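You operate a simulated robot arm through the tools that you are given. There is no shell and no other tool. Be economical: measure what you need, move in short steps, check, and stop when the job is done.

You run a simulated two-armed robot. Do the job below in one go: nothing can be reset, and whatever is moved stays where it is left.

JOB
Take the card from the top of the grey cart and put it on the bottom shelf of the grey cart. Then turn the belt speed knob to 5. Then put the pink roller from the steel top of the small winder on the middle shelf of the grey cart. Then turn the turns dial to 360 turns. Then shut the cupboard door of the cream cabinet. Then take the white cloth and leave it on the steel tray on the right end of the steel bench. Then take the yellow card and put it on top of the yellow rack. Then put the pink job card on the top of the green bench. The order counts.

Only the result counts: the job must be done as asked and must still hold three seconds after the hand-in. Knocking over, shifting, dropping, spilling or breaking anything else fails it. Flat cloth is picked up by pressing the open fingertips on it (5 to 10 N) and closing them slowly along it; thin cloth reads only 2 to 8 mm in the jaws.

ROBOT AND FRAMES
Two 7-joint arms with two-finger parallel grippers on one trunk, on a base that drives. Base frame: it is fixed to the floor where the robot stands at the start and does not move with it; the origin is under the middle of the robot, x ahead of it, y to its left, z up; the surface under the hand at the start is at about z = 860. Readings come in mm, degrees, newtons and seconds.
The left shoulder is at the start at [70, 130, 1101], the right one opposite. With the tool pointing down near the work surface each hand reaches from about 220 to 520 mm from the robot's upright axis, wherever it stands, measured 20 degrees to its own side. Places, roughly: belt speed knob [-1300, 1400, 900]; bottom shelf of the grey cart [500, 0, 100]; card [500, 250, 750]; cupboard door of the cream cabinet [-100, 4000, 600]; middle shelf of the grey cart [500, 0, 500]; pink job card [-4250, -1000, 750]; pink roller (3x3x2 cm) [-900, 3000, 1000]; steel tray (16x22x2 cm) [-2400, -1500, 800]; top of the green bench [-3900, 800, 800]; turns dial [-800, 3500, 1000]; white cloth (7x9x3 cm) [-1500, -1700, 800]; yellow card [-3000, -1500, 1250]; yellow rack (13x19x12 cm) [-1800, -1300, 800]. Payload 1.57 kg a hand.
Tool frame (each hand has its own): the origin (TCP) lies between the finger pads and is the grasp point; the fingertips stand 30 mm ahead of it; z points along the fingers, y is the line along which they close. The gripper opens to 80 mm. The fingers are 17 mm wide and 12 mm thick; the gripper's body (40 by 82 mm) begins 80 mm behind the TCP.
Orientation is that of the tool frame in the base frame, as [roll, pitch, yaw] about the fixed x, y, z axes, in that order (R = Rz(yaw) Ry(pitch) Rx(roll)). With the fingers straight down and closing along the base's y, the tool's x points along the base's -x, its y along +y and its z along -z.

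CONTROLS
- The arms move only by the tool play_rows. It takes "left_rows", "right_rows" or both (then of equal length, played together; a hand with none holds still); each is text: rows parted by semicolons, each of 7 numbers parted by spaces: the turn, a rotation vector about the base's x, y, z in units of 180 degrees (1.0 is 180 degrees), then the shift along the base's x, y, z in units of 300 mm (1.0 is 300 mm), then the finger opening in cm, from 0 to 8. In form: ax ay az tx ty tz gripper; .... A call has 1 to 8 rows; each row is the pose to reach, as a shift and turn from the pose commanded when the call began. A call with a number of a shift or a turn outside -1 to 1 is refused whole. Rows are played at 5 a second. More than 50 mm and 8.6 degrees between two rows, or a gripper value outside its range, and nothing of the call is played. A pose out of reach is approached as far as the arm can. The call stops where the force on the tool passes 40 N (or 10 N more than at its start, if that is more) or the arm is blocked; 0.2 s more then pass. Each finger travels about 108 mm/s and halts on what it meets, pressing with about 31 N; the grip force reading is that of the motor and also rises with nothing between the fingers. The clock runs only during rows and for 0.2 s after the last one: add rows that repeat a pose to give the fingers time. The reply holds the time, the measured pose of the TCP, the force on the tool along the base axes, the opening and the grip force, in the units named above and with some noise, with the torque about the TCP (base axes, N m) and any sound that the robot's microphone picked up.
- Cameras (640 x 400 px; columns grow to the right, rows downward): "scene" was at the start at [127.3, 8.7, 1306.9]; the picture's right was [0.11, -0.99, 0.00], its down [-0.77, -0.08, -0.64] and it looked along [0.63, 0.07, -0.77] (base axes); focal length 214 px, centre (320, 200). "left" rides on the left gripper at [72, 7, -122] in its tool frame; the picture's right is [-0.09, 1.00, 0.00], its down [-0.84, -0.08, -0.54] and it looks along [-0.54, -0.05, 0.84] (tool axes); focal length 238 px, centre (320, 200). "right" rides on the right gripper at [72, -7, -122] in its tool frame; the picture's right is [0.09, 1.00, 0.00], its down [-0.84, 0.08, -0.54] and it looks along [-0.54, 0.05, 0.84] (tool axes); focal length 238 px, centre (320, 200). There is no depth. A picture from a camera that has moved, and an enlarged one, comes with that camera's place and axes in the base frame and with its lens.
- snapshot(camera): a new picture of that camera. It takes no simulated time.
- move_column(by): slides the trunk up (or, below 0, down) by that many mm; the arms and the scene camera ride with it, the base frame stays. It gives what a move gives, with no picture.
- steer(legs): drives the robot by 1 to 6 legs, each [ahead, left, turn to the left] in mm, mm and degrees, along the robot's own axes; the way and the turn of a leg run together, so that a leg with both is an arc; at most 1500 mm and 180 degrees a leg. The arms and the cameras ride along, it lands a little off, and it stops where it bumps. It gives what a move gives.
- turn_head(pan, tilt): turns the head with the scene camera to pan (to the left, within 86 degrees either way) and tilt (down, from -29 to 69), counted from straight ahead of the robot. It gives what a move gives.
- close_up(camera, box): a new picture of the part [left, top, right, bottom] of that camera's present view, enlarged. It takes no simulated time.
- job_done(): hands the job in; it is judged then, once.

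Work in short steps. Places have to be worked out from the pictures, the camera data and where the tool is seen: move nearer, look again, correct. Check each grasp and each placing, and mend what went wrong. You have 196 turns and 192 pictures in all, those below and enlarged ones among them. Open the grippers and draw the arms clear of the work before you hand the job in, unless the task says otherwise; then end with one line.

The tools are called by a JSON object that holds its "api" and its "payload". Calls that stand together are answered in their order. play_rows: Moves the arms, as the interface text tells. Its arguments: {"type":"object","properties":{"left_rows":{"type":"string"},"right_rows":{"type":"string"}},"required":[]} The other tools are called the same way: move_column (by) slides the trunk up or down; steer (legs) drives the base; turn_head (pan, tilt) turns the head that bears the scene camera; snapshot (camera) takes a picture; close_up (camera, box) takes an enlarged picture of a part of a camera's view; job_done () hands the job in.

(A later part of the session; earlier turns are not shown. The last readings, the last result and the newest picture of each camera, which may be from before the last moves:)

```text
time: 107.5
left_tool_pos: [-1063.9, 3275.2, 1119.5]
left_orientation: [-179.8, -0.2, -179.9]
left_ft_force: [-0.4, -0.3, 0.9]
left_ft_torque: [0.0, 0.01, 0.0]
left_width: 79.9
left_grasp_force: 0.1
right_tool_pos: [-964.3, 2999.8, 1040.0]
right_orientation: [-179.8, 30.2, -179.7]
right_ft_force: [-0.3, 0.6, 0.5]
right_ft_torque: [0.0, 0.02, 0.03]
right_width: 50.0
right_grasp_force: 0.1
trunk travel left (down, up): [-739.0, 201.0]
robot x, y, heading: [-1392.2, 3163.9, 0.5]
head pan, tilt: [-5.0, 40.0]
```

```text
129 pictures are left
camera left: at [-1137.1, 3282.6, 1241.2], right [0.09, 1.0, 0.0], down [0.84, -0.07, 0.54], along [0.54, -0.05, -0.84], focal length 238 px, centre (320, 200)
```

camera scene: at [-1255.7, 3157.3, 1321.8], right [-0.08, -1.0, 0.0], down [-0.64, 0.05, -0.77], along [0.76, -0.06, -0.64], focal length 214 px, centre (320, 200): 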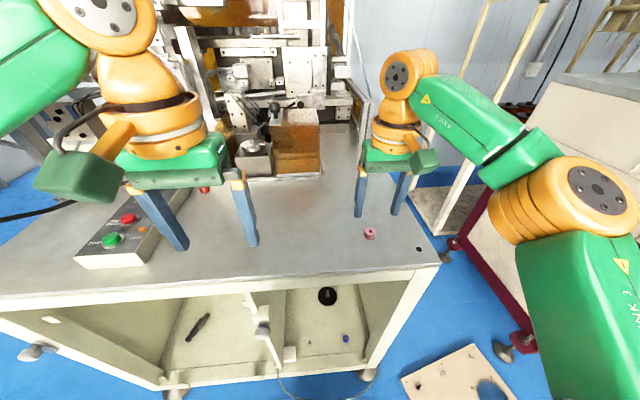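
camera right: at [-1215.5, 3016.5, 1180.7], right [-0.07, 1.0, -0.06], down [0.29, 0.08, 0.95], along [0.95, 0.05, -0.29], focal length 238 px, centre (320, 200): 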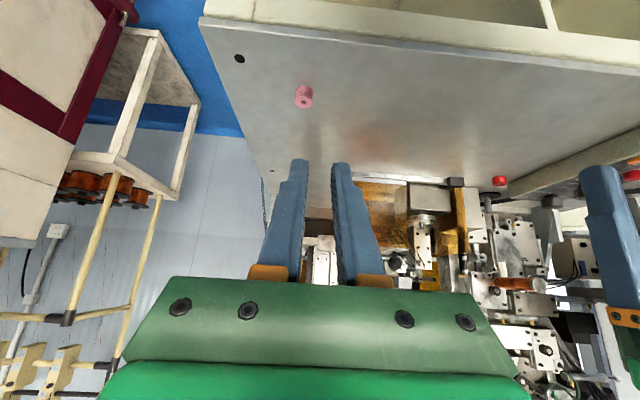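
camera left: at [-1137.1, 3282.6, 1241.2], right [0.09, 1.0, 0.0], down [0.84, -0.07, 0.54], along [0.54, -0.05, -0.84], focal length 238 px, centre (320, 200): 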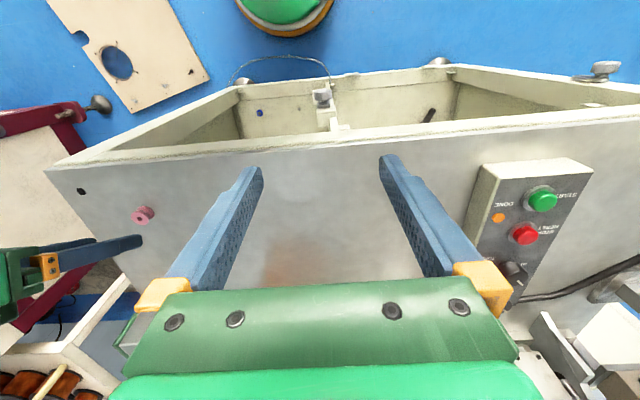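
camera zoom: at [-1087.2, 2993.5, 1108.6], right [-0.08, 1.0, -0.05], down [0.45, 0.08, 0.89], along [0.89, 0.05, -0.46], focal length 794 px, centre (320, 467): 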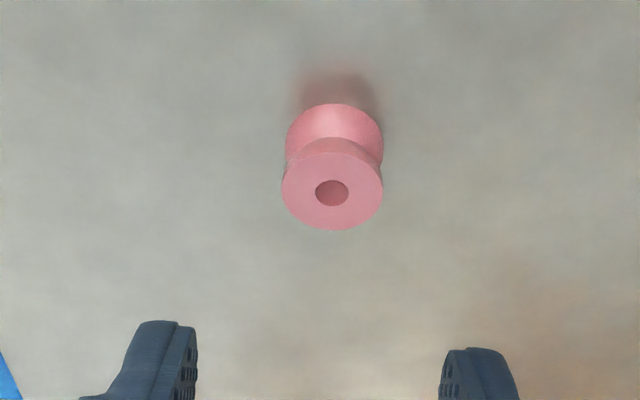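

Roller at [-956, 3000], top z 971. I descend to TCP z≈982 and check before closing.

{"api": "play_rows", "payload": {"right_rows": "0 0 0 -0.005 0 -0.1 5; 0 0 0 -0.005 0 -0.16 5; 0 0 0 -0.005 0 -0.193 5; 0 0 0 -0.005 0 -0.193 5"}}

{"api": "close_up", "payload": {"camera": "right", "box": [256, 120, 384, 200]}}

{"api": "close_up", "payload": {"camera": "left", "box": [60, 170, 220, 270]}}

```text
time: 108.5
left_tool_pos: [-1064.3, 3275.6, 1120.2]
left_orientation: [-179.8, -0.1, -179.9]
left_ft_force: [-0.1, -1.0, -0.1]
left_ft_torque: [-0.02, -0.03, 0.01]
left_width: 80.1
left_grasp_force: 0.1
right_tool_pos: [-966.6, 2998.7, 983.8]
right_orientation: [179.9, 30.1, -179.7]
right_ft_force: [-0.5, 0.7, 0.0]
right_ft_torque: [0.02, -0.01, -0.02]
right_width: 50.1
right_grasp_force: 0.1
trunk travel left (down, up): [-739.0, 201.0]
robot x, y, heading: [-1393.7, 3160.4, 0.4]
head pan, tilt: [-5.0, 40.0]
```

```text
5.00 times, centred on (320, 160) of right
camera zoom: at [-1090.6, 2993.3, 1053.2], right [-0.08, 1.0, -0.05], down [0.45, 0.08, 0.89], along [0.89, 0.05, -0.46], focal length 1192 px, centre (320, 400)
```

zoom: 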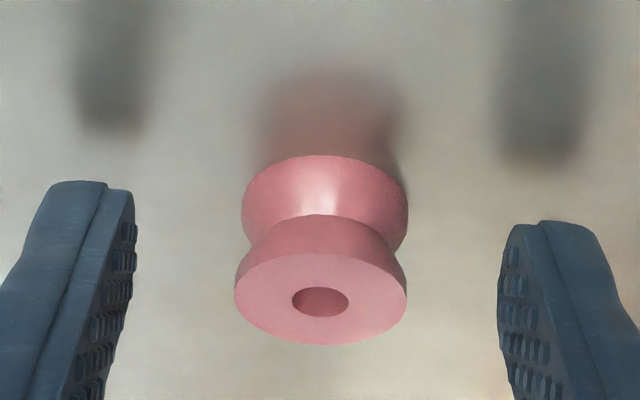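

```text
4.00 times, centred on (140, 220) of left
camera zoom: at [-1136.8, 3282.5, 1241.2], right [0.09, 1.0, 0.0], down [0.84, -0.07, 0.54], along [0.54, -0.05, -0.84], focal length 953 px, centre (1040, 120)
```

zoom: 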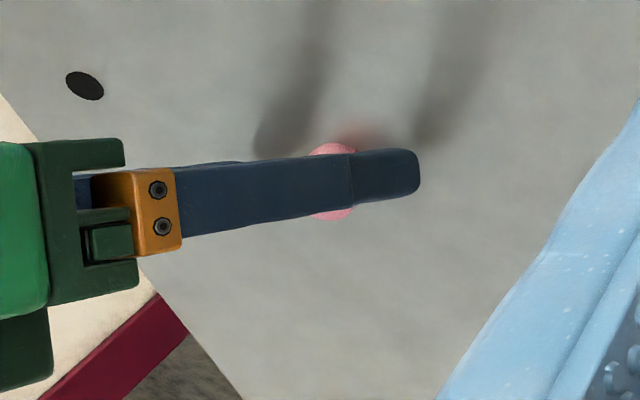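

Roller lies between the tips. I close with enough time, and check.

{"api": "play_rows", "payload": {"right_rows": "0 0 0 0 0.003 0 4; 0 0 0 0 0.003 0 3; 0 0 0 0 0.003 0 2.4; 0 0 0 0 0.003 0 1.8; 0 0 0 0 0.003 0 1; 0 0 0 0 0.003 0 1"}}

{"api": "close_up", "payload": {"camera": "right", "box": [256, 120, 384, 200]}}

```text
time: 109.9
left_tool_pos: [-1065.3, 3274.7, 1121.2]
left_orientation: [-179.8, -0.1, -179.9]
left_ft_force: [-0.1, 1.1, 0.3]
left_ft_torque: [0.01, -0.02, 0.01]
left_width: 80.1
left_grasp_force: 0.0
right_tool_pos: [-967.3, 3001.5, 983.8]
right_orientation: [180.0, 30.1, -179.7]
right_ft_force: [1.0, 0.0, 1.2]
right_ft_torque: [0.0, 0.01, -0.01]
right_width: 21.9
right_grasp_force: 31.2
trunk travel left (down, up): [-739.0, 201.0]
robot x, y, heading: [-1393.3, 3163.3, 0.4]
head pan, tilt: [-5.0, 40.0]
```

```text
5.00 times, centred on (320, 160) of right
camera zoom: at [-1090.6, 2995.2, 1053.0], right [-0.08, 1.0, -0.05], down [0.45, 0.08, 0.89], along [0.89, 0.05, -0.46], focal length 1192 px, centre (320, 400)
```

zoom: 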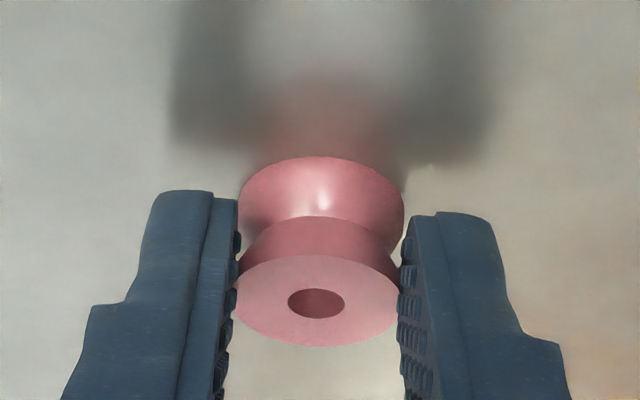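

Gripped at 21.9 mm. I lift slowly and check.

{"api": "play_rows", "payload": {"right_rows": "0 0 0 0 0 0.04 1; 0 0 0 0 0 0.12 1; 0 0 0 0 0 0.24 1; 0 0 0 -0.1 0 0.36 1; 0 0 0 -0.22 0 0.45 1; 0 0 0 -0.35 0 0.5 1; 0 0 0 -0.4 0 0.5 1"}}

{"api": "snapshot", "payload": {"camera": "right"}}

{"api": "close_up", "payload": {"camera": "left", "box": [460, 140, 620, 300]}}

```text
time: 111.5
left_tool_pos: [-1064.0, 3275.2, 1119.5]
left_orientation: [-179.9, -0.1, -180.0]
left_ft_force: [-0.9, 0.9, 0.0]
left_ft_torque: [0.02, 0.04, 0.0]
left_width: 80.2
left_grasp_force: 0.1
right_tool_pos: [-1090.8, 3002.8, 1134.7]
right_orientation: [-180.0, 30.1, -179.8]
right_ft_force: [0.3, -0.4, -0.7]
right_ft_torque: [-0.01, -0.02, 0.0]
right_width: 21.5
right_grasp_force: 30.9
trunk travel left (down, up): [-739.0, 201.0]
robot x, y, heading: [-1388.3, 3162.6, 0.0]
head pan, tilt: [-5.0, 40.0]
```

```text
125 pictures are left
camera right: at [-1213.8, 2996.9, 1203.5], right [-0.08, 1.0, -0.05], down [0.45, 0.08, 0.89], along [0.89, 0.05, -0.46], focal length 238 px, centre (320, 200)
```

right: 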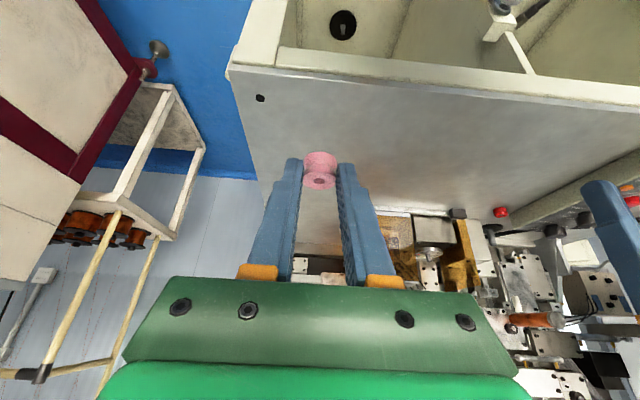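

```text
2.50 times, centred on (540, 220) of left
camera zoom: at [-1136.9, 3282.6, 1241.2], right [0.09, 1.0, 0.0], down [0.84, -0.07, 0.54], along [0.54, -0.05, -0.84], focal length 596 px, centre (-230, 150)
```

zoom: 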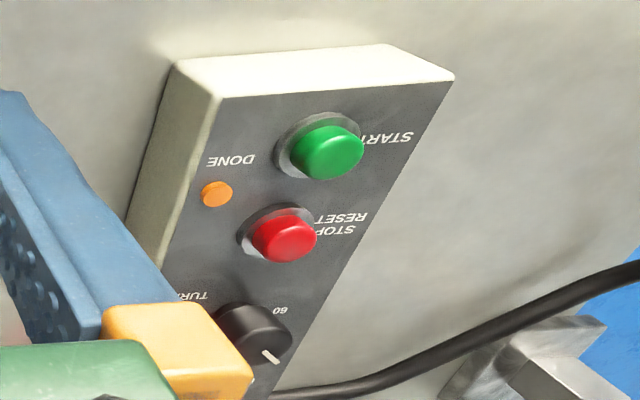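

The roller is held. I pull the left hand back, then drive back out and along to the cart, stopping to check the pose.

{"api": "play_rows", "payload": {"left_rows": "0 0 0 -0.1 0 0 8; 0 0 0 -0.2 0 0 8; 0 0 0 -0.3 0 0 8"}}

{"api": "steer", "payload": {"legs": [[-720, 0, 0], [0, -1500, 0], [0, -1500, 0]]}}

{"api": "turn_head", "payload": {"pan": 0, "tilt": 25}}

{"api": "snapshot", "payload": {"camera": "scene"}}

```text
time: 112.3
left_tool_pos: [-1155.5, 3276.1, 1118.7]
left_orientation: [-179.9, -0.2, -179.9]
left_ft_force: [-0.3, -0.2, -0.8]
left_ft_torque: [0.01, 0.0, 0.03]
left_width: 80.1
left_grasp_force: 0.0
right_tool_pos: [-1091.1, 3003.1, 1133.3]
right_orientation: [-179.9, 30.2, -179.7]
right_ft_force: [-0.6, -0.8, 0.7]
right_ft_torque: [0.02, -0.01, 0.0]
right_width: 21.7
right_grasp_force: 30.9
trunk travel left (down, up): [-739.0, 201.0]
robot x, y, heading: [-1394.6, 3158.2, 0.3]
head pan, tilt: [-5.0, 40.0]
```

```text
time: 130.2
left_tool_pos: [-1923.8, 282.9, 1118.7]
left_orientation: [-179.7, -0.1, 176.9]
left_ft_force: [0.6, 0.2, 0.5]
left_ft_torque: [0.0, -0.02, -0.02]
left_width: 80.0
left_grasp_force: 0.1
right_tool_pos: [-1874.1, 7.0, 1133.8]
right_orientation: [-179.8, 30.1, 177.1]
right_ft_force: [0.0, -1.2, -0.8]
right_ft_torque: [0.01, 0.0, -0.04]
right_width: 21.7
right_grasp_force: 30.9
trunk travel left (down, up): [-739.0, 201.0]
robot x, y, heading: [-2164.4, 180.0, -3.0]
head pan, tilt: [-5.0, 40.0]
```

```text
time: 130.9
left_tool_pos: [-1925.1, 281.6, 1117.8]
left_orientation: [-179.8, -0.1, 176.9]
left_ft_force: [-0.3, 0.5, 0.1]
left_ft_torque: [0.0, 0.01, 0.0]
left_width: 80.2
left_grasp_force: 0.1
right_tool_pos: [-1873.7, 5.5, 1133.5]
right_orientation: [-180.0, 30.1, 177.2]
right_ft_force: [-0.7, -0.6, -0.8]
right_ft_torque: [-0.02, 0.01, 0.02]
right_width: 21.7
right_grasp_force: 30.5
trunk travel left (down, up): [-739.0, 201.0]
robot x, y, heading: [-2165.4, 183.5, -2.9]
head pan, tilt: [0.0, 25.0]
```

```text
123 pictures are left
camera scene: at [-2022.2, 176.4, 1345.1], right [-0.05, -1.0, 0.0], down [-0.42, 0.02, -0.91], along [0.9, -0.05, -0.42], focal length 214 px, centre (320, 200)
```

scene: 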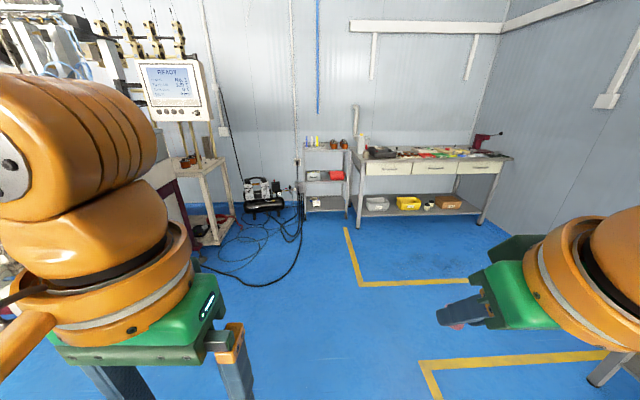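

The way is clear. I straighten and drive ahead to x≈-310, then lower the trunk 400 mm.

{"api": "steer", "payload": {"legs": [[0, 0, 2.9], [1500, 0, 0], [340, 0, 0]]}}

{"api": "move_column", "payload": {"by": -400}}

{"api": "snapshot", "payload": {"camera": "scene"}}

```text
time: 140.6
left_tool_pos: [-98.3, 268.7, 1119.5]
left_orientation: [-179.7, 0.0, 178.7]
left_ft_force: [0.0, -0.6, 0.0]
left_ft_torque: [-0.01, -0.03, 0.02]
left_width: 80.0
left_grasp_force: 0.1
right_tool_pos: [-41.7, -7.2, 1134.3]
right_orientation: [-180.0, 30.2, 178.7]
right_ft_force: [0.3, 0.9, 0.1]
right_ft_torque: [0.0, 0.02, 0.02]
right_width: 22.1
right_grasp_force: 30.9
trunk travel left (down, up): [-739.0, 201.0]
robot x, y, heading: [-336.7, 159.6, -1.2]
head pan, tilt: [0.0, 25.0]
```

```text
time: 144.4
left_tool_pos: [-98.4, 268.9, 718.3]
left_orientation: [-179.8, 0.0, 178.6]
left_ft_force: [0.0, -0.8, 0.0]
left_ft_torque: [0.01, -0.04, 0.0]
left_width: 80.2
left_grasp_force: 0.1
right_tool_pos: [-40.0, -7.2, 733.6]
right_orientation: [-180.0, 30.1, 178.6]
right_ft_force: [0.1, 0.4, 0.9]
right_ft_torque: [-0.01, 0.01, -0.04]
right_width: 21.5
right_grasp_force: 30.5
trunk travel left (down, up): [-339.0, 601.0]
robot x, y, heading: [-339.3, 160.7, -1.2]
head pan, tilt: [0.0, 25.0]
```

```text
122 pictures are left
camera scene: at [-193.6, 159.9, 945.1], right [-0.02, -1.0, 0.0], down [-0.42, 0.01, -0.91], along [0.91, -0.02, -0.42], focal length 214 px, centre (320, 200)
```

scene: 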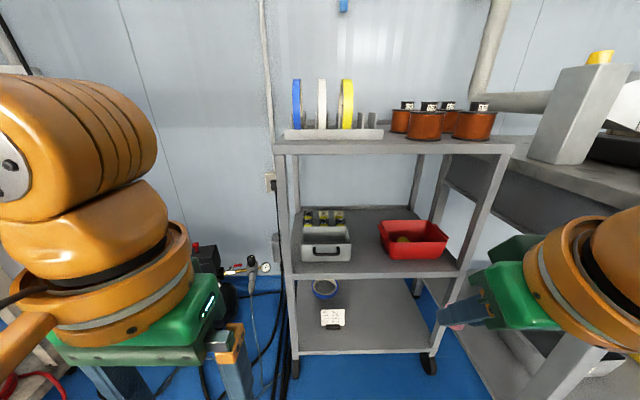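

The strip in front of the boxes (x 265–349) is free; I'll place the roller at about [308, 12]. First lower the hand, then drive ahead 230 mm.

{"api": "play_rows", "payload": {"right_rows": "0 0 0 0 0.01 -0.15 1; 0 0 0 0 0.03 -0.3 1; 0 0 0 0 0.05 -0.45 1; 0 0 0 0 0.05 -0.45 1"}}

{"api": "steer", "payload": {"legs": [[225, 0, 1.2]]}}

{"api": "snapshot", "payload": {"camera": "scene"}}

{"api": "snapshot", "payload": {"camera": "right"}}

```text
time: 145.4
left_tool_pos: [-98.2, 268.4, 717.9]
left_orientation: [-179.9, -0.1, 178.6]
left_ft_force: [0.8, 0.3, 0.1]
left_ft_torque: [0.0, 0.01, -0.01]
left_width: 79.7
left_grasp_force: 0.0
right_tool_pos: [-22.9, 15.0, 609.9]
right_orientation: [180.0, 30.0, 178.7]
right_ft_force: [0.0, 0.0, -0.2]
right_ft_torque: [-0.01, -0.01, -0.01]
right_width: 21.9
right_grasp_force: 30.7
right hand out of reach, approached as far as the arm can: row 3, 4
trunk travel left (down, up): [-339.0, 601.0]
robot x, y, heading: [-336.6, 165.9, -1.2]
head pan, tilt: [0.0, 25.0]
```

```text
time: 147.1
left_tool_pos: [124.9, 273.9, 718.8]
left_orientation: [-179.8, -0.1, -179.9]
left_ft_force: [-0.3, -0.3, -1.1]
left_ft_torque: [-0.05, 0.03, -0.03]
left_width: 80.2
left_grasp_force: 0.2
right_tool_pos: [206.0, 21.1, 610.7]
right_orientation: [-179.9, 29.9, -179.7]
right_ft_force: [-0.6, -0.5, -0.5]
right_ft_torque: [0.01, 0.02, 0.03]
right_width: 22.0
right_grasp_force: 31.2
trunk travel left (down, up): [-339.0, 601.0]
robot x, y, heading: [-113.2, 160.9, 0.2]
head pan, tilt: [0.0, 25.0]
```

```text
121 pictures are left
camera scene: at [32.2, 161.7, 945.1], right [0.0, -1.0, 0.0], down [-0.42, 0.0, -0.91], along [0.91, 0.0, -0.42], focal length 214 px, centre (320, 200)
```

scene: 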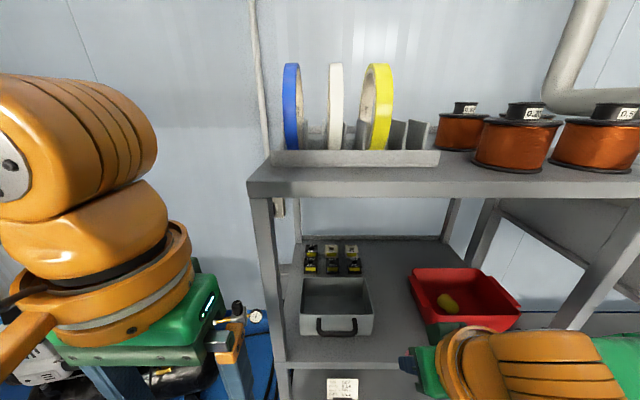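

```text
120 pictures are left
camera right: at [83.6, 15.2, 680.1], right [-0.08, 1.0, -0.05], down [0.45, 0.08, 0.89], along [0.89, 0.05, -0.46], focal length 238 px, centre (320, 200)
```

right: 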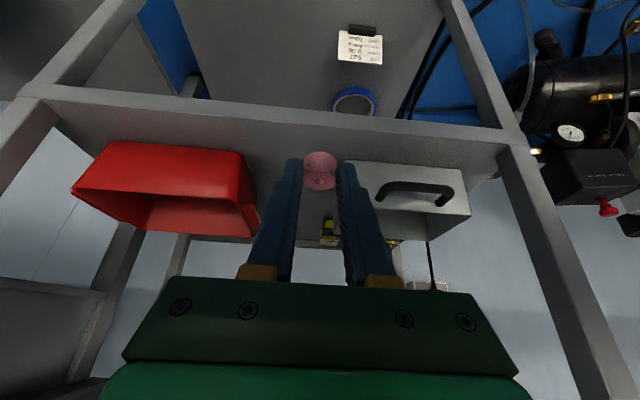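

The roller is held upright. I move in 93 mm and lower to TCP z≈532.

{"api": "play_rows", "payload": {"right_rows": "0 0 0 0.1 -0.02 0 1; 0 0 0 0.2 -0.04 0 1; 0 0 0 0.31 -0.053 0 1; 0 0 0 0.31 -0.053 -0.1 1; 0 0 0 0.31 -0.053 -0.2 1; 0 0 0 0.31 -0.053 -0.26 1; 0 0 0 0.31 -0.053 -0.26 1"}}

{"api": "snapshot", "payload": {"camera": "right"}}

```text
time: 148.7
left_tool_pos: [122.8, 273.1, 718.9]
left_orientation: [-179.7, 0.1, -179.9]
left_ft_force: [-0.4, 0.2, 0.1]
left_ft_torque: [-0.04, -0.01, 0.01]
left_width: 79.8
left_grasp_force: 0.1
right_tool_pos: [299.1, 5.0, 532.1]
right_orientation: [-179.9, 30.4, -179.9]
right_ft_force: [5.6, -2.0, 17.7]
right_ft_torque: [-0.09, -0.48, -0.03]
right_width: 21.9
right_grasp_force: 30.9
trunk travel left (down, up): [-339.0, 601.0]
robot x, y, heading: [-108.6, 160.6, 0.5]
head pan, tilt: [0.0, 25.0]
```

```text
119 pictures are left
camera right: at [175.4, -0.7, 601.4], right [-0.08, 1.0, -0.05], down [0.45, 0.08, 0.89], along [0.89, 0.05, -0.45], focal length 238 px, centre (320, 200)
```

right: 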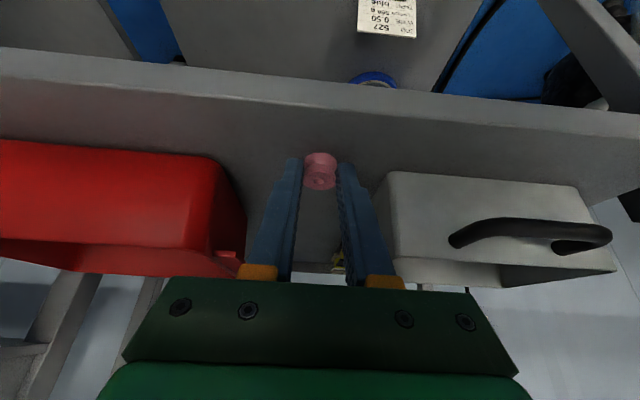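

Contact with the shelf (18 N). I relax 1 mm, open slightly and withdraw along the hand's axis.

{"api": "play_rows", "payload": {"right_rows": "0 0 0 0 0 0.005 1; 0 0 0 0 0 0.005 3.5; 0 0 0 0 0 0.005 4.5; 0 0 0 0 0 0.005 4.5"}}

{"api": "close_up", "payload": {"camera": "right", "box": [256, 120, 384, 200]}}

```text
time: 149.7
left_tool_pos: [123.1, 272.7, 718.3]
left_orientation: [-179.8, -0.2, -180.0]
left_ft_force: [0.3, -0.2, -0.3]
left_ft_torque: [0.0, -0.03, 0.01]
left_width: 80.1
left_grasp_force: 0.0
right_tool_pos: [300.1, 5.6, 532.4]
right_orientation: [-179.9, 30.0, -179.6]
right_ft_force: [0.5, -0.5, 1.1]
right_ft_torque: [0.02, -0.02, -0.01]
right_width: 45.1
right_grasp_force: 0.0
trunk travel left (down, up): [-339.0, 601.0]
robot x, y, heading: [-112.9, 159.8, 0.4]
head pan, tilt: [0.0, 25.0]
```

```text
5.00 times, centred on (320, 160) of right
camera zoom: at [176.7, -0.2, 601.7], right [-0.08, 1.0, -0.05], down [0.45, 0.08, 0.89], along [0.89, 0.05, -0.46], focal length 1192 px, centre (320, 400)
```

zoom: 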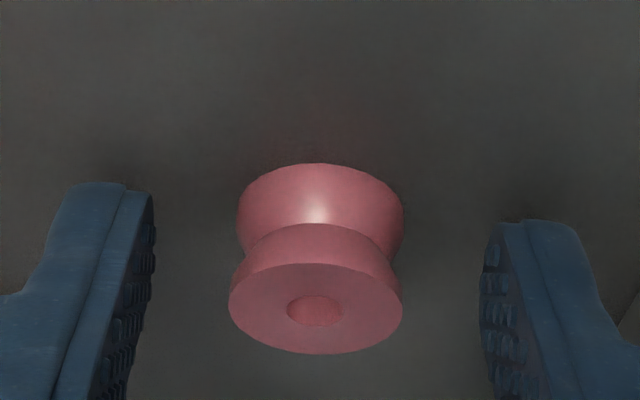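

The roller stands on the middle shelf. I lift the hand off and back, then drive away.

{"api": "play_rows", "payload": {"right_rows": "0 0 0 -0.04 0 0.08 4.5; 0 0 0 -0.1 0 0.18 4.5; 0 0 0 -0.2 0 0.26 4.5; 0 0 0 -0.33 0 0.26 4.5"}}

{"api": "steer", "payload": {"legs": [[-500, 0, 0]]}}

{"api": "close_up", "payload": {"camera": "scene", "box": [240, 120, 460, 320]}}

{"api": "move_column", "payload": {"by": 400}}

```text
time: 150.7
left_tool_pos: [124.3, 272.8, 717.9]
left_orientation: [-179.7, -0.1, -179.9]
left_ft_force: [-0.4, -0.3, 0.2]
left_ft_torque: [0.01, 0.01, -0.03]
left_width: 80.1
left_grasp_force: 0.1
right_tool_pos: [205.8, 7.2, 616.0]
right_orientation: [-179.9, 30.0, -179.7]
right_ft_force: [0.1, 0.1, 0.7]
right_ft_torque: [0.03, 0.0, -0.02]
right_width: 44.9
right_grasp_force: 0.1
right hand out of reach, approached as far as the arm can: row 4
trunk travel left (down, up): [-339.0, 601.0]
robot x, y, heading: [-109.7, 160.9, 0.2]
head pan, tilt: [0.0, 25.0]
```

```text
time: 153.7
left_tool_pos: [-384.0, 270.9, 718.3]
left_orientation: [-179.8, -0.1, -179.5]
left_ft_force: [0.0, 0.8, -0.1]
left_ft_torque: [-0.02, -0.02, 0.01]
left_width: 80.0
left_grasp_force: 0.1
right_tool_pos: [-301.8, 4.8, 617.2]
right_orientation: [-179.9, 29.9, -179.4]
right_ft_force: [0.2, 0.4, 0.5]
right_ft_torque: [0.01, -0.01, 0.01]
right_width: 45.1
right_grasp_force: 0.0
trunk travel left (down, up): [-339.0, 601.0]
robot x, y, heading: [-616.1, 157.8, 0.5]
head pan, tilt: [0.0, 25.0]
```

```text
2.00 times, centred on (350, 220) of scene
camera zoom: at [-475.9, 158.7, 945.2], right [0.01, -1.0, 0.0], down [-0.42, 0.0, -0.91], along [0.91, 0.01, -0.42], focal length 429 px, centre (260, 160)
```

zoom: 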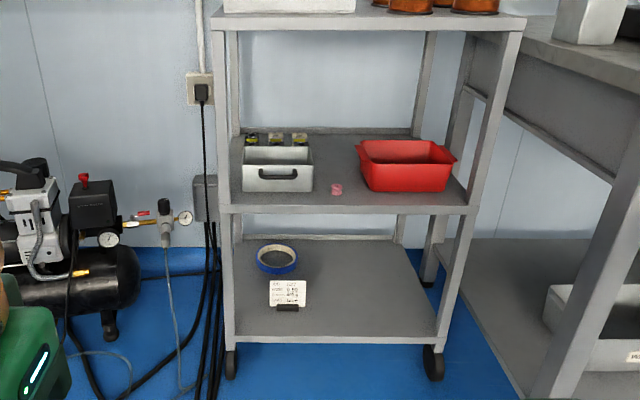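

```text
time: 157.5
left_tool_pos: [-384.3, 270.9, 1118.9]
left_orientation: [-179.8, -0.1, -179.5]
left_ft_force: [-0.2, 0.5, 0.0]
left_ft_torque: [-0.06, 0.01, 0.0]
left_width: 80.0
left_grasp_force: 0.0
right_tool_pos: [-301.4, 4.3, 1016.0]
right_orientation: [-179.9, 30.0, -179.4]
right_ft_force: [-0.3, -0.4, 1.0]
right_ft_torque: [0.0, 0.03, 0.0]
right_width: 45.1
right_grasp_force: 0.0
trunk travel left (down, up): [-739.0, 201.0]
robot x, y, heading: [-616.8, 159.2, 0.8]
head pan, tilt: [0.0, 25.0]
```

Both items are in place. I straighten the right hand, then drive back to the winder, standing at y≈3400.

{"api": "play_rows", "payload": {"right_rows": "0 0.042 0 0 -0.04 0.1 6; 0 0.084 0 0 -0.08 0.2 6; 0 0.126 0 -0.03 -0.12 0.3 8; 0 0.167 0 -0.06 -0.15 0.4 8; 0 0.167 0 -0.06 -0.15 0.45 8"}}

{"api": "steer", "payload": {"legs": [[-1490, 0, -0.8], [0, 1500, 0], [0, 1500, 0], [0, 240, 0]]}}

```text
time: 158.7
left_tool_pos: [-384.2, 270.0, 1118.3]
left_orientation: [-179.6, -0.1, -179.6]
left_ft_force: [0.4, 0.0, 0.4]
left_ft_torque: [0.0, -0.02, -0.01]
left_width: 80.2
left_grasp_force: 0.1
right_tool_pos: [-319.1, -40.5, 1150.5]
right_orientation: [179.7, 0.0, -179.5]
right_ft_force: [0.3, 0.7, 0.0]
right_ft_torque: [0.01, -0.02, -0.03]
right_width: 80.1
right_grasp_force: 0.1
trunk travel left (down, up): [-739.0, 201.0]
robot x, y, heading: [-617.7, 157.3, 0.5]
head pan, tilt: [0.0, 25.0]
```

```text
time: 181.2
left_tool_pos: [-1990.6, 3400.5, 1120.0]
left_orientation: [-179.9, -0.1, -178.4]
left_ft_force: [-0.3, 0.5, 0.9]
left_ft_torque: [0.03, 0.04, 0.06]
left_width: 79.9
left_grasp_force: 0.0
right_tool_pos: [-1920.6, 3090.6, 1149.9]
right_orientation: [179.6, -0.2, -178.3]
right_ft_force: [-0.7, -0.4, -0.4]
right_ft_torque: [0.03, 0.03, 0.04]
right_width: 80.1
right_grasp_force: 0.0
trunk travel left (down, up): [-739.0, 201.0]
robot x, y, heading: [-2222.2, 3284.3, 1.6]
head pan, tilt: [0.0, 25.0]
```

I drive ahead toward x≈-1400, y≈3400 and view the control box.

{"api": "steer", "payload": {"legs": [[0, 0, -1.6], [820, 115, 0]]}}

{"api": "turn_head", "payload": {"pan": 15, "tilt": 35}}

{"api": "snapshot", "payload": {"camera": "scene"}}

{"api": "snapshot", "payload": {"camera": "left"}}

```text
time: 185.8
left_tool_pos: [-1191.1, 3510.4, 1118.5]
left_orientation: [-179.7, -0.1, -179.9]
left_ft_force: [0.2, 0.7, -0.1]
left_ft_torque: [-0.04, 0.03, 0.01]
left_width: 79.9
left_grasp_force: 0.1
right_tool_pos: [-1127.9, 3200.1, 1150.7]
right_orientation: [179.8, 0.0, -179.8]
right_ft_force: [-0.8, 0.2, -1.1]
right_ft_torque: [0.03, 0.0, 0.0]
right_width: 79.9
right_grasp_force: 0.0
trunk travel left (down, up): [-739.0, 201.0]
robot x, y, heading: [-1424.8, 3398.7, 0.1]
head pan, tilt: [0.0, 25.0]
```

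```text
time: 186.6
left_tool_pos: [-1190.1, 3511.1, 1118.5]
left_orientation: [-179.9, -0.1, -179.9]
left_ft_force: [0.0, 0.5, -0.9]
left_ft_torque: [-0.02, 0.0, 0.0]
left_width: 80.1
left_grasp_force: 0.1
right_tool_pos: [-1126.7, 3199.5, 1150.7]
right_orientation: [179.8, -0.1, -179.8]
right_ft_force: [0.6, -0.3, -0.4]
right_ft_torque: [0.01, -0.06, 0.01]
right_width: 80.1
right_grasp_force: 0.1
trunk travel left (down, up): [-739.0, 201.0]
robot x, y, heading: [-1425.9, 3400.0, 0.2]
head pan, tilt: [15.0, 35.0]
```

```text
116 pictures are left
camera scene: at [-1289.7, 3422.6, 1329.4], right [0.26, -0.96, 0.0], down [-0.55, -0.15, -0.82], along [0.79, 0.21, -0.57], focal length 214 px, centre (320, 200)
```

scene: 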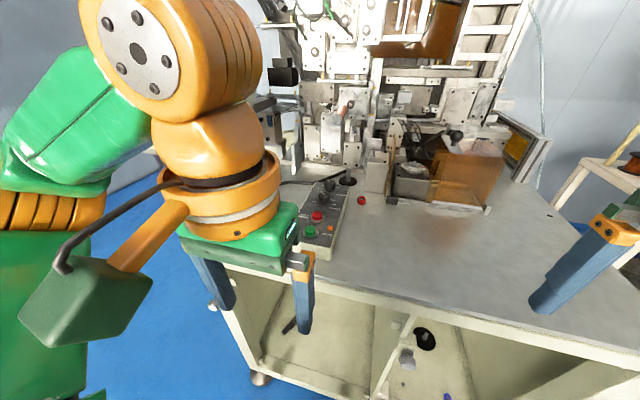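

```text
115 pictures are left
camera left: at [-1262.1, 3518.7, 1239.6], right [0.09, 1.0, 0.0], down [0.84, -0.07, 0.54], along [0.54, -0.05, -0.84], focal length 238 px, centre (320, 200)
```

left: 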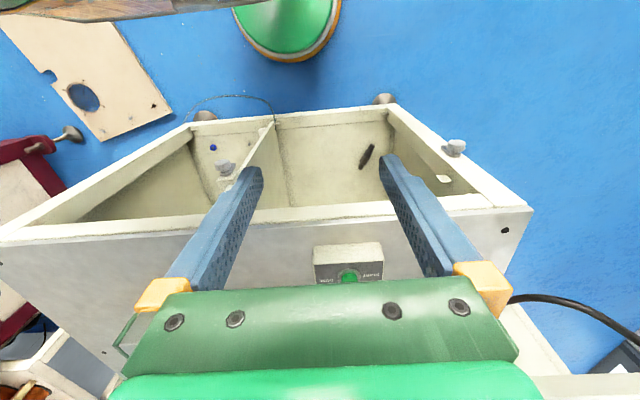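

{"api": "close_up", "payload": {"camera": "scene", "box": [290, 165, 370, 255]}}

```text
4.44 times, centred on (330, 210) of scene
camera zoom: at [-1289.7, 3422.6, 1329.4], right [0.26, -0.96, 0.0], down [-0.55, -0.15, -0.82], along [0.79, 0.21, -0.57], focal length 953 px, centre (276, 156)
```

zoom: 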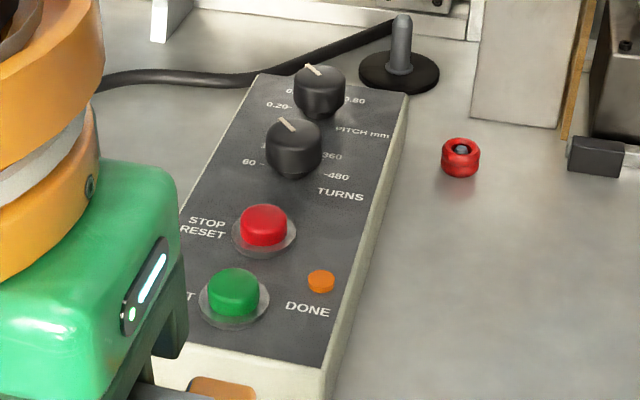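

The control box has two knobs: TURNS (nearer) and PITCH. I drive 105 mm ahead and bring the left hand camera over the TURNS knob to read its marks.

{"api": "steer", "payload": {"legs": [[105, 0, 0]]}}

{"api": "play_rows", "payload": {"left_rows": "0 0 0 0.15 0 0.05 8; 0 0 0 0.3 0.02 0.1 8; 0 0 0 0.45 0.04 0.1 8; 0 0 0 0.6 0.06 0.1 6; 0 0 0 0.65 0.06 0.08 6; 0 0 0 0.65 0.06 0.08 6"}}

{"api": "snapshot", "payload": {"camera": "left"}}

{"api": "snapshot", "payload": {"camera": "scene"}}

```text
time: 187.8
left_tool_pos: [-1089.6, 3510.5, 1119.5]
left_orientation: [-179.8, 0.2, 179.9]
left_ft_force: [-0.4, 0.3, -0.4]
left_ft_torque: [0.01, -0.01, -0.01]
left_width: 80.1
left_grasp_force: 0.2
right_tool_pos: [-1027.4, 3198.9, 1151.6]
right_orientation: [179.8, 0.1, 179.9]
right_ft_force: [-0.6, -0.1, -0.1]
right_ft_torque: [-0.03, -0.01, -0.02]
right_width: 80.1
right_grasp_force: 0.1
trunk travel left (down, up): [-739.0, 201.0]
robot x, y, heading: [-1326.6, 3400.9, 0.2]
head pan, tilt: [15.0, 35.0]
```

```text
time: 189.2
left_tool_pos: [-907.4, 3516.1, 1122.2]
left_orientation: [-179.8, -0.2, 179.9]
left_ft_force: [0.0, 0.2, 0.2]
left_ft_torque: [-0.04, 0.02, 0.01]
left_width: 60.0
left_grasp_force: 0.0
left hand out of reach, approached as far as the arm can: row 4, 5, 6
right_tool_pos: [-1021.9, 3199.2, 1150.3]
right_orientation: [179.7, -0.2, -180.0]
right_ft_force: [0.0, 0.5, -0.1]
right_ft_torque: [0.02, 0.01, -0.01]
right_width: 80.2
right_grasp_force: 0.1
trunk travel left (down, up): [-739.0, 201.0]
robot x, y, heading: [-1325.2, 3398.3, 0.1]
head pan, tilt: [15.0, 35.0]
```

```text
113 pictures are left
camera left: at [-979.8, 3523.3, 1244.3], right [0.09, 1.0, 0.0], down [0.84, -0.08, 0.54], along [0.54, -0.05, -0.84], focal length 238 px, centre (320, 200)
```

left: 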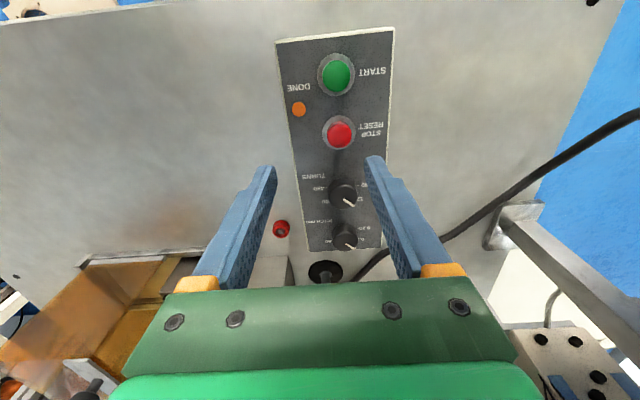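

```text
112 pictures are left
camera scene: at [-1184.7, 3421.6, 1329.2], right [0.26, -0.97, 0.0], down [-0.56, -0.15, -0.82], along [0.79, 0.21, -0.57], focal length 214 px, centre (320, 200)
```

scene: 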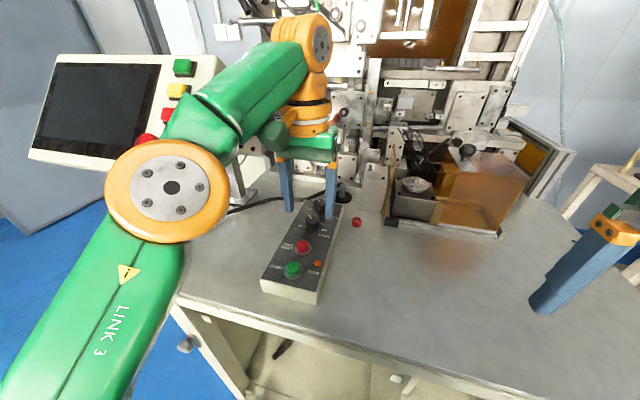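

{"api": "close_up", "payload": {"camera": "left", "box": [290, 165, 400, 255]}}

{"api": "close_up", "payload": {"camera": "scene", "box": [270, 180, 350, 250]}}

```text
4.44 times, centred on (345, 210) of left
camera zoom: at [-979.8, 3523.3, 1244.3], right [0.09, 1.0, 0.0], down [0.84, -0.08, 0.54], along [0.54, -0.05, -0.84], focal length 1059 px, centre (209, 156)
```

zoom: 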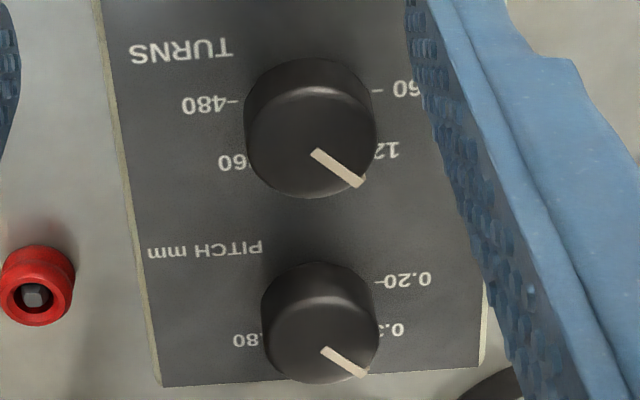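

```text
5.71 times, centred on (310, 215) of scene
camera zoom: at [-1184.7, 3421.6, 1329.2], right [0.26, -0.97, 0.0], down [-0.56, -0.15, -0.82], along [0.79, 0.21, -0.57], focal length 1226 px, centre (377, 114)
```

zoom: 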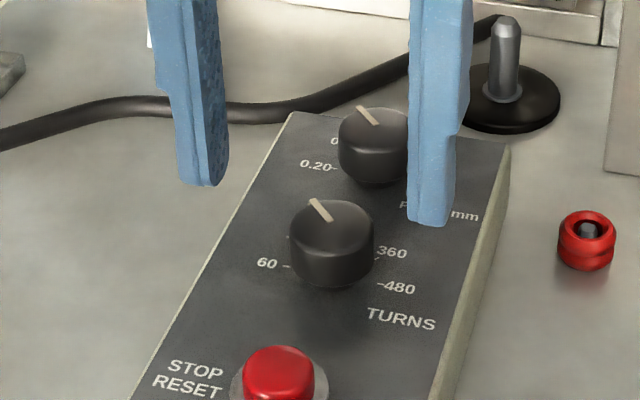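

The TURNS knob is at about [-840, 3534], top z≈1026, pointing at 120; 360 is 90° clockwise. I raise the trunk 150 mm and drive 30 mm ahead for reach, then go above the knob with +45° yaw.

{"api": "move_column", "payload": {"by": 150}}

{"api": "steer", "payload": {"legs": [[30, 0, 0]]}}

{"api": "play_rows", "payload": {"left_rows": "0 0 0.045 0 0 -0.12 5; 0 0 0.09 0 0 -0.25 5; 0 0 0.135 0.02 0 -0.38 5; 0 0 0.18 0.05 0.02 -0.5 5; 0 0 0.215 0.08 0.04 -0.58 5; 0 0 0.25 0.1 0.05 -0.6 5; 0 0 0.25 0.1 0.05 -0.6 5"}}

{"api": "snapshot", "payload": {"camera": "left"}}

{"api": "snapshot", "payload": {"camera": "scene"}}

```text
time: 190.9
left_tool_pos: [-910.1, 3517.2, 1274.1]
left_orientation: [-179.8, -0.1, 179.9]
left_ft_force: [0.4, 0.0, -0.2]
left_ft_torque: [-0.01, -0.01, -0.03]
left_width: 60.2
left_grasp_force: 0.1
right_tool_pos: [-1023.7, 3198.9, 1300.8]
right_orientation: [179.7, -0.1, -180.0]
right_ft_force: [0.1, -0.2, 0.1]
right_ft_torque: [0.0, -0.02, 0.0]
right_width: 79.8
right_grasp_force: 0.1
trunk travel left (down, up): [-889.0, 51.0]
robot x, y, heading: [-1323.1, 3401.2, 0.3]
head pan, tilt: [15.0, 35.0]
```

```text
time: 191.8
left_tool_pos: [-886.2, 3517.6, 1275.6]
left_orientation: [-179.7, 0.2, 180.0]
left_ft_force: [-0.9, -0.1, 0.9]
left_ft_torque: [0.0, -0.07, 0.04]
left_width: 59.9
left_grasp_force: 0.0
right_tool_pos: [-1001.6, 3200.0, 1302.0]
right_orientation: [179.8, 0.3, -179.9]
right_ft_force: [-0.2, -1.2, -0.3]
right_ft_torque: [0.0, -0.07, 0.03]
right_width: 80.0
right_grasp_force: 0.0
trunk travel left (down, up): [-889.0, 51.0]
robot x, y, heading: [-1293.3, 3398.0, 0.1]
head pan, tilt: [15.0, 35.0]
```

```text
time: 193.4
left_tool_pos: [-850.1, 3530.0, 1092.7]
left_orientation: [-179.8, -0.2, -134.9]
left_ft_force: [1.7, 0.2, -0.8]
left_ft_torque: [0.01, 0.01, -0.02]
left_width: 50.0
left_grasp_force: 0.1
right_tool_pos: [-994.5, 3198.0, 1300.3]
right_orientation: [179.7, -0.1, -179.9]
right_ft_force: [0.5, 0.5, 0.5]
right_ft_torque: [0.0, -0.02, 0.0]
right_width: 79.9
right_grasp_force: 0.1
trunk travel left (down, up): [-889.0, 51.0]
robot x, y, heading: [-1291.6, 3395.7, 0.4]
head pan, tilt: [15.0, 35.0]
```

```text
109 pictures are left
camera left: at [-906.1, 3485.3, 1214.1], right [-0.64, 0.77, 0.0], down [0.64, 0.54, 0.54], along [0.42, 0.34, -0.84], focal length 238 px, centre (320, 200)
```

left: 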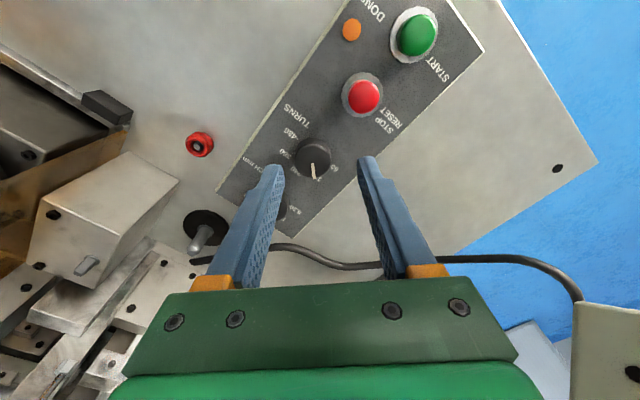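

```text
108 pictures are left
camera scene: at [-1156.9, 3422.4, 1479.3], right [0.26, -0.97, 0.0], down [-0.55, -0.15, -0.82], along [0.79, 0.21, -0.57], focal length 214 px, centre (320, 200)
```

scene: 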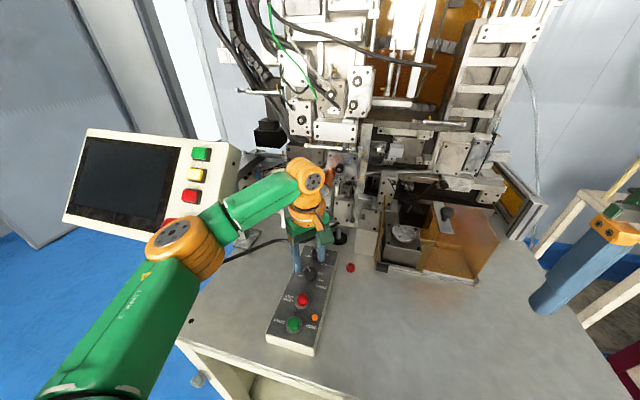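

{"api": "close_up", "payload": {"camera": "left", "box": [256, 110, 384, 210]}}

{"api": "close_up", "payload": {"camera": "scene", "box": [280, 240, 340, 290]}}

```text
4.00 times, centred on (320, 160) of left
camera zoom: at [-906.1, 3485.3, 1214.1], right [-0.64, 0.77, 0.0], down [0.64, 0.54, 0.54], along [0.42, 0.34, -0.84], focal length 953 px, centre (320, 360)
```

zoom: 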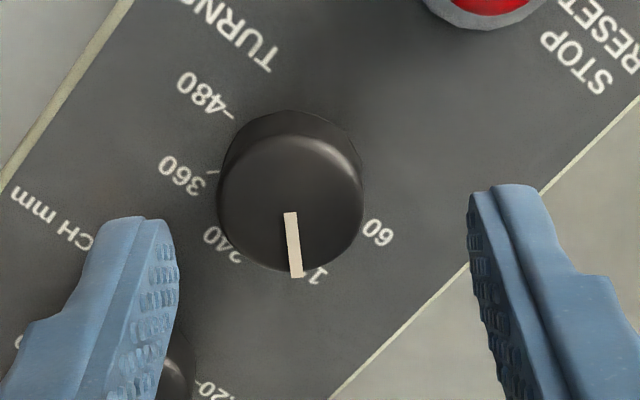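

```text
8.00 times, centred on (310, 265) of scene
camera zoom: at [-1156.9, 3422.4, 1479.3], right [0.26, -0.97, 0.0], down [-0.55, -0.15, -0.82], along [0.79, 0.21, -0.57], focal length 1716 px, centre (400, -320)
```

zoom: 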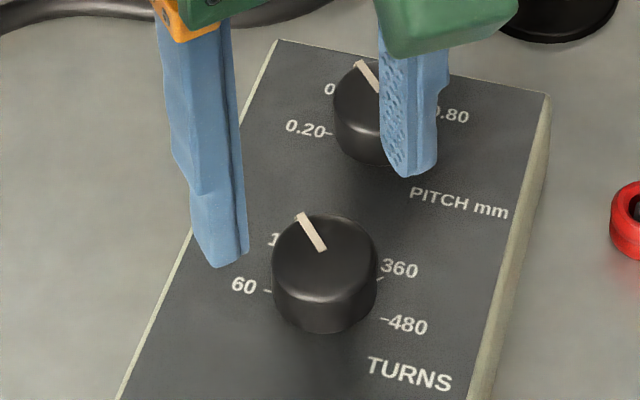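

Refined knob centre [-841, 3529.5], top z≈1030. I shift +9 mm in x, descend to TCP z 1044 and close.

{"api": "play_rows", "payload": {"left_rows": "0 0 0 0.03 -0.002 -0.04 5; 0 0 0 0.03 -0.002 -0.1 5; 0 0 0 0.03 -0.002 -0.14 5; 0 0 0 0.03 -0.002 -0.162 5; 0 0 0 0.03 -0.002 -0.162 4; 0 0 0 0.03 -0.002 -0.162 3; 0 0 0 0.03 -0.002 -0.162 2.3; 0 0 0 0.03 -0.002 -0.162 2.3"}}

{"api": "close_up", "payload": {"camera": "scene", "box": [280, 240, 340, 290]}}

```text
time: 195.2
left_tool_pos: [-840.9, 3529.0, 1045.7]
left_orientation: [-179.8, 0.0, -135.1]
left_ft_force: [5.4, -4.6, 2.3]
left_ft_torque: [-0.15, -0.48, -0.08]
left_width: 31.9
left_grasp_force: 40.1
right_tool_pos: [-991.9, 3197.0, 1300.0]
right_orientation: [179.6, -0.2, -179.9]
right_ft_force: [-0.7, 0.6, 0.9]
right_ft_torque: [0.0, 0.01, -0.01]
right_width: 79.8
right_grasp_force: 0.0
trunk travel left (down, up): [-889.0, 51.0]
robot x, y, heading: [-1294.5, 3400.2, 0.1]
head pan, tilt: [15.0, 35.0]
```

```text
8.00 times, centred on (310, 265) of scene
camera zoom: at [-1154.6, 3420.0, 1479.2], right [0.26, -0.97, 0.0], down [-0.56, -0.15, -0.82], along [0.79, 0.21, -0.57], focal length 1716 px, centre (400, -320)
```

zoom: 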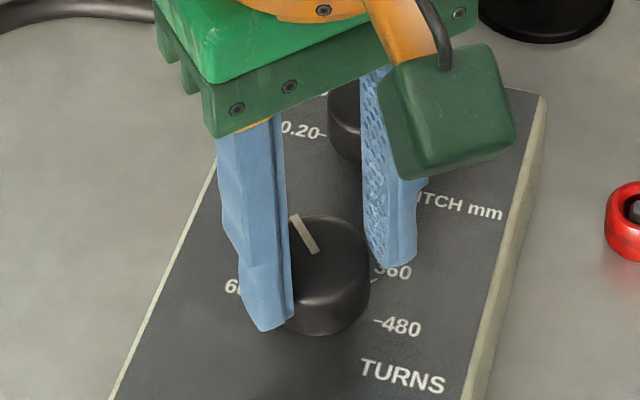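

Gripped. I rotate −46°.

{"api": "play_rows", "payload": {"left_rows": "0 0 -0.046 0 0 0 2.3; 0 0 -0.092 0 0 0 2.3; 0 0 -0.138 0 0 0 2.3; 0 0 -0.184 0 0 0 2.3; 0 0 -0.23 0 0 0 2.3; 0 0 -0.255 0 0 0 2.3"}}

{"api": "close_up", "payload": {"camera": "scene", "box": [280, 240, 340, 290]}}

```text
time: 196.6
left_tool_pos: [-843.4, 3536.4, 1043.6]
left_orientation: [-179.8, -0.2, 179.0]
left_ft_force: [-6.0, 5.1, -8.8]
left_ft_torque: [0.05, 0.04, 0.08]
left_width: 31.6
left_grasp_force: 40.3
right_tool_pos: [-995.5, 3202.9, 1301.1]
right_orientation: [179.9, 0.0, -179.9]
right_ft_force: [0.1, 0.0, 0.1]
right_ft_torque: [0.0, -0.01, 0.04]
right_width: 79.8
right_grasp_force: 0.0
trunk travel left (down, up): [-889.0, 51.0]
robot x, y, heading: [-1293.5, 3397.4, 0.4]
head pan, tilt: [15.0, 35.0]
```

```text
8.00 times, centred on (310, 265) of scene
camera zoom: at [-1158.6, 3426.9, 1479.3], right [0.26, -0.97, 0.0], down [-0.55, -0.15, -0.82], along [0.79, 0.21, -0.57], focal length 1716 px, centre (400, -320)
```

zoom: 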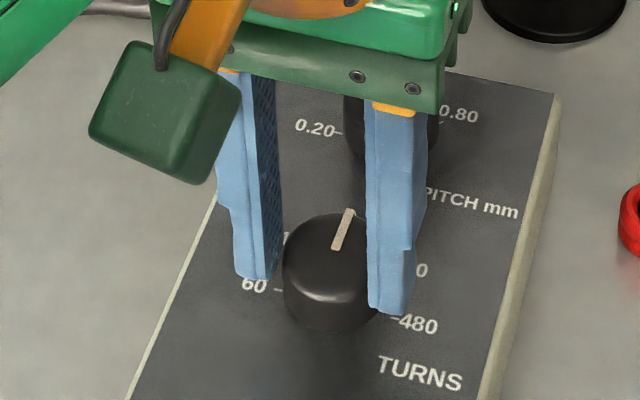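

The pointer is at 240. I rotate another −44°.

{"api": "play_rows", "payload": {"left_rows": "0 0 -0.046 0 0 0 2.3; 0 0 -0.092 0 0 0 2.3; 0 0 -0.138 0 0 0 2.3; 0 0 -0.184 0 0 0 2.3; 0 0 -0.23 0 0 0 2.3; 0 0 -0.245 0 0 0 2.3"}}

{"api": "play_rows", "payload": {"left_rows": "0 0 0 0 0 0 3.5; 0 0 0 0 0 0 5; 0 0 0 0 0 0 5; 0 0 0 0 0 0.07 5; 0 0 0 0 0 0.2 5; 0 0 0 -0.02 0 0.33 5; 0 0 0 -0.1 0 0.43 5"}}

{"api": "close_up", "payload": {"camera": "left", "box": [200, 60, 440, 210]}}

{"api": "close_up", "payload": {"camera": "scene", "box": [280, 240, 340, 290]}}

```text
time: 198.0
left_tool_pos: [-841.4, 3540.8, 1044.1]
left_orientation: [-179.6, 0.2, 135.0]
left_ft_force: [6.2, 23.1, 11.3]
left_ft_torque: [1.52, 0.35, 0.19]
left_width: 31.8
left_grasp_force: 40.1
right_tool_pos: [-993.9, 3209.7, 1302.3]
right_orientation: [-179.7, -0.1, -179.9]
right_ft_force: [-1.0, -0.5, 0.1]
right_ft_torque: [-0.01, 0.02, -0.02]
right_width: 80.0
right_grasp_force: 0.1
trunk travel left (down, up): [-889.0, 51.0]
robot x, y, heading: [-1289.3, 3394.7, 0.6]
head pan, tilt: [15.0, 35.0]
```

```text
time: 199.6
left_tool_pos: [-874.7, 3530.4, 1174.1]
left_orientation: [-179.8, 0.0, 135.0]
left_ft_force: [0.7, -0.4, -0.4]
left_ft_torque: [-0.01, -0.03, 0.0]
left_width: 50.0
left_grasp_force: 0.1
right_tool_pos: [-996.8, 3199.8, 1301.1]
right_orientation: [179.9, 0.1, -179.9]
right_ft_force: [-0.2, 0.3, -0.5]
right_ft_torque: [0.04, -0.04, -0.01]
right_width: 79.9
right_grasp_force: 0.0
trunk travel left (down, up): [-889.0, 51.0]
robot x, y, heading: [-1292.3, 3400.1, 0.1]
head pan, tilt: [15.0, 35.0]
```

```text
2.67 times, centred on (320, 135) of left
camera zoom: at [-921.2, 3586.6, 1295.7], right [0.77, 0.64, 0.0], down [0.54, -0.65, 0.54], along [0.34, -0.42, -0.84], focal length 636 px, centre (320, 373)
```

zoom: 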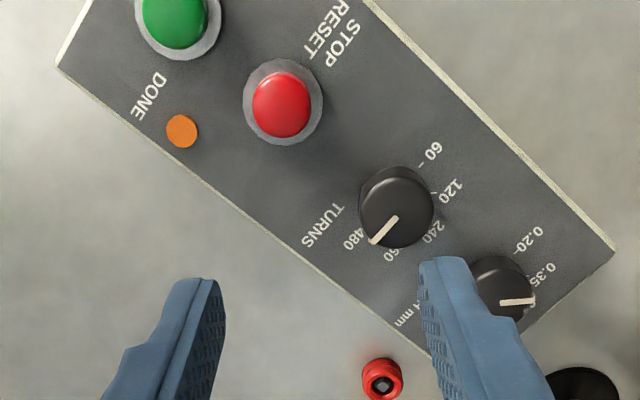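

```text
8.00 times, centred on (310, 265) of scene
camera zoom: at [-1158.9, 3423.0, 1479.5], right [0.26, -0.97, 0.0], down [-0.55, -0.15, -0.82], along [0.79, 0.21, -0.57], focal length 1716 px, centre (400, -320)
```

zoom: 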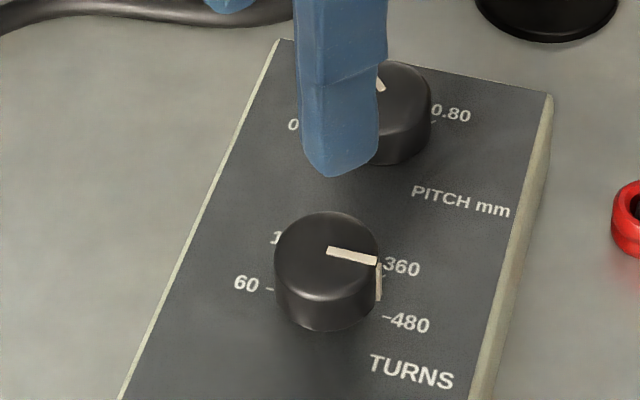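

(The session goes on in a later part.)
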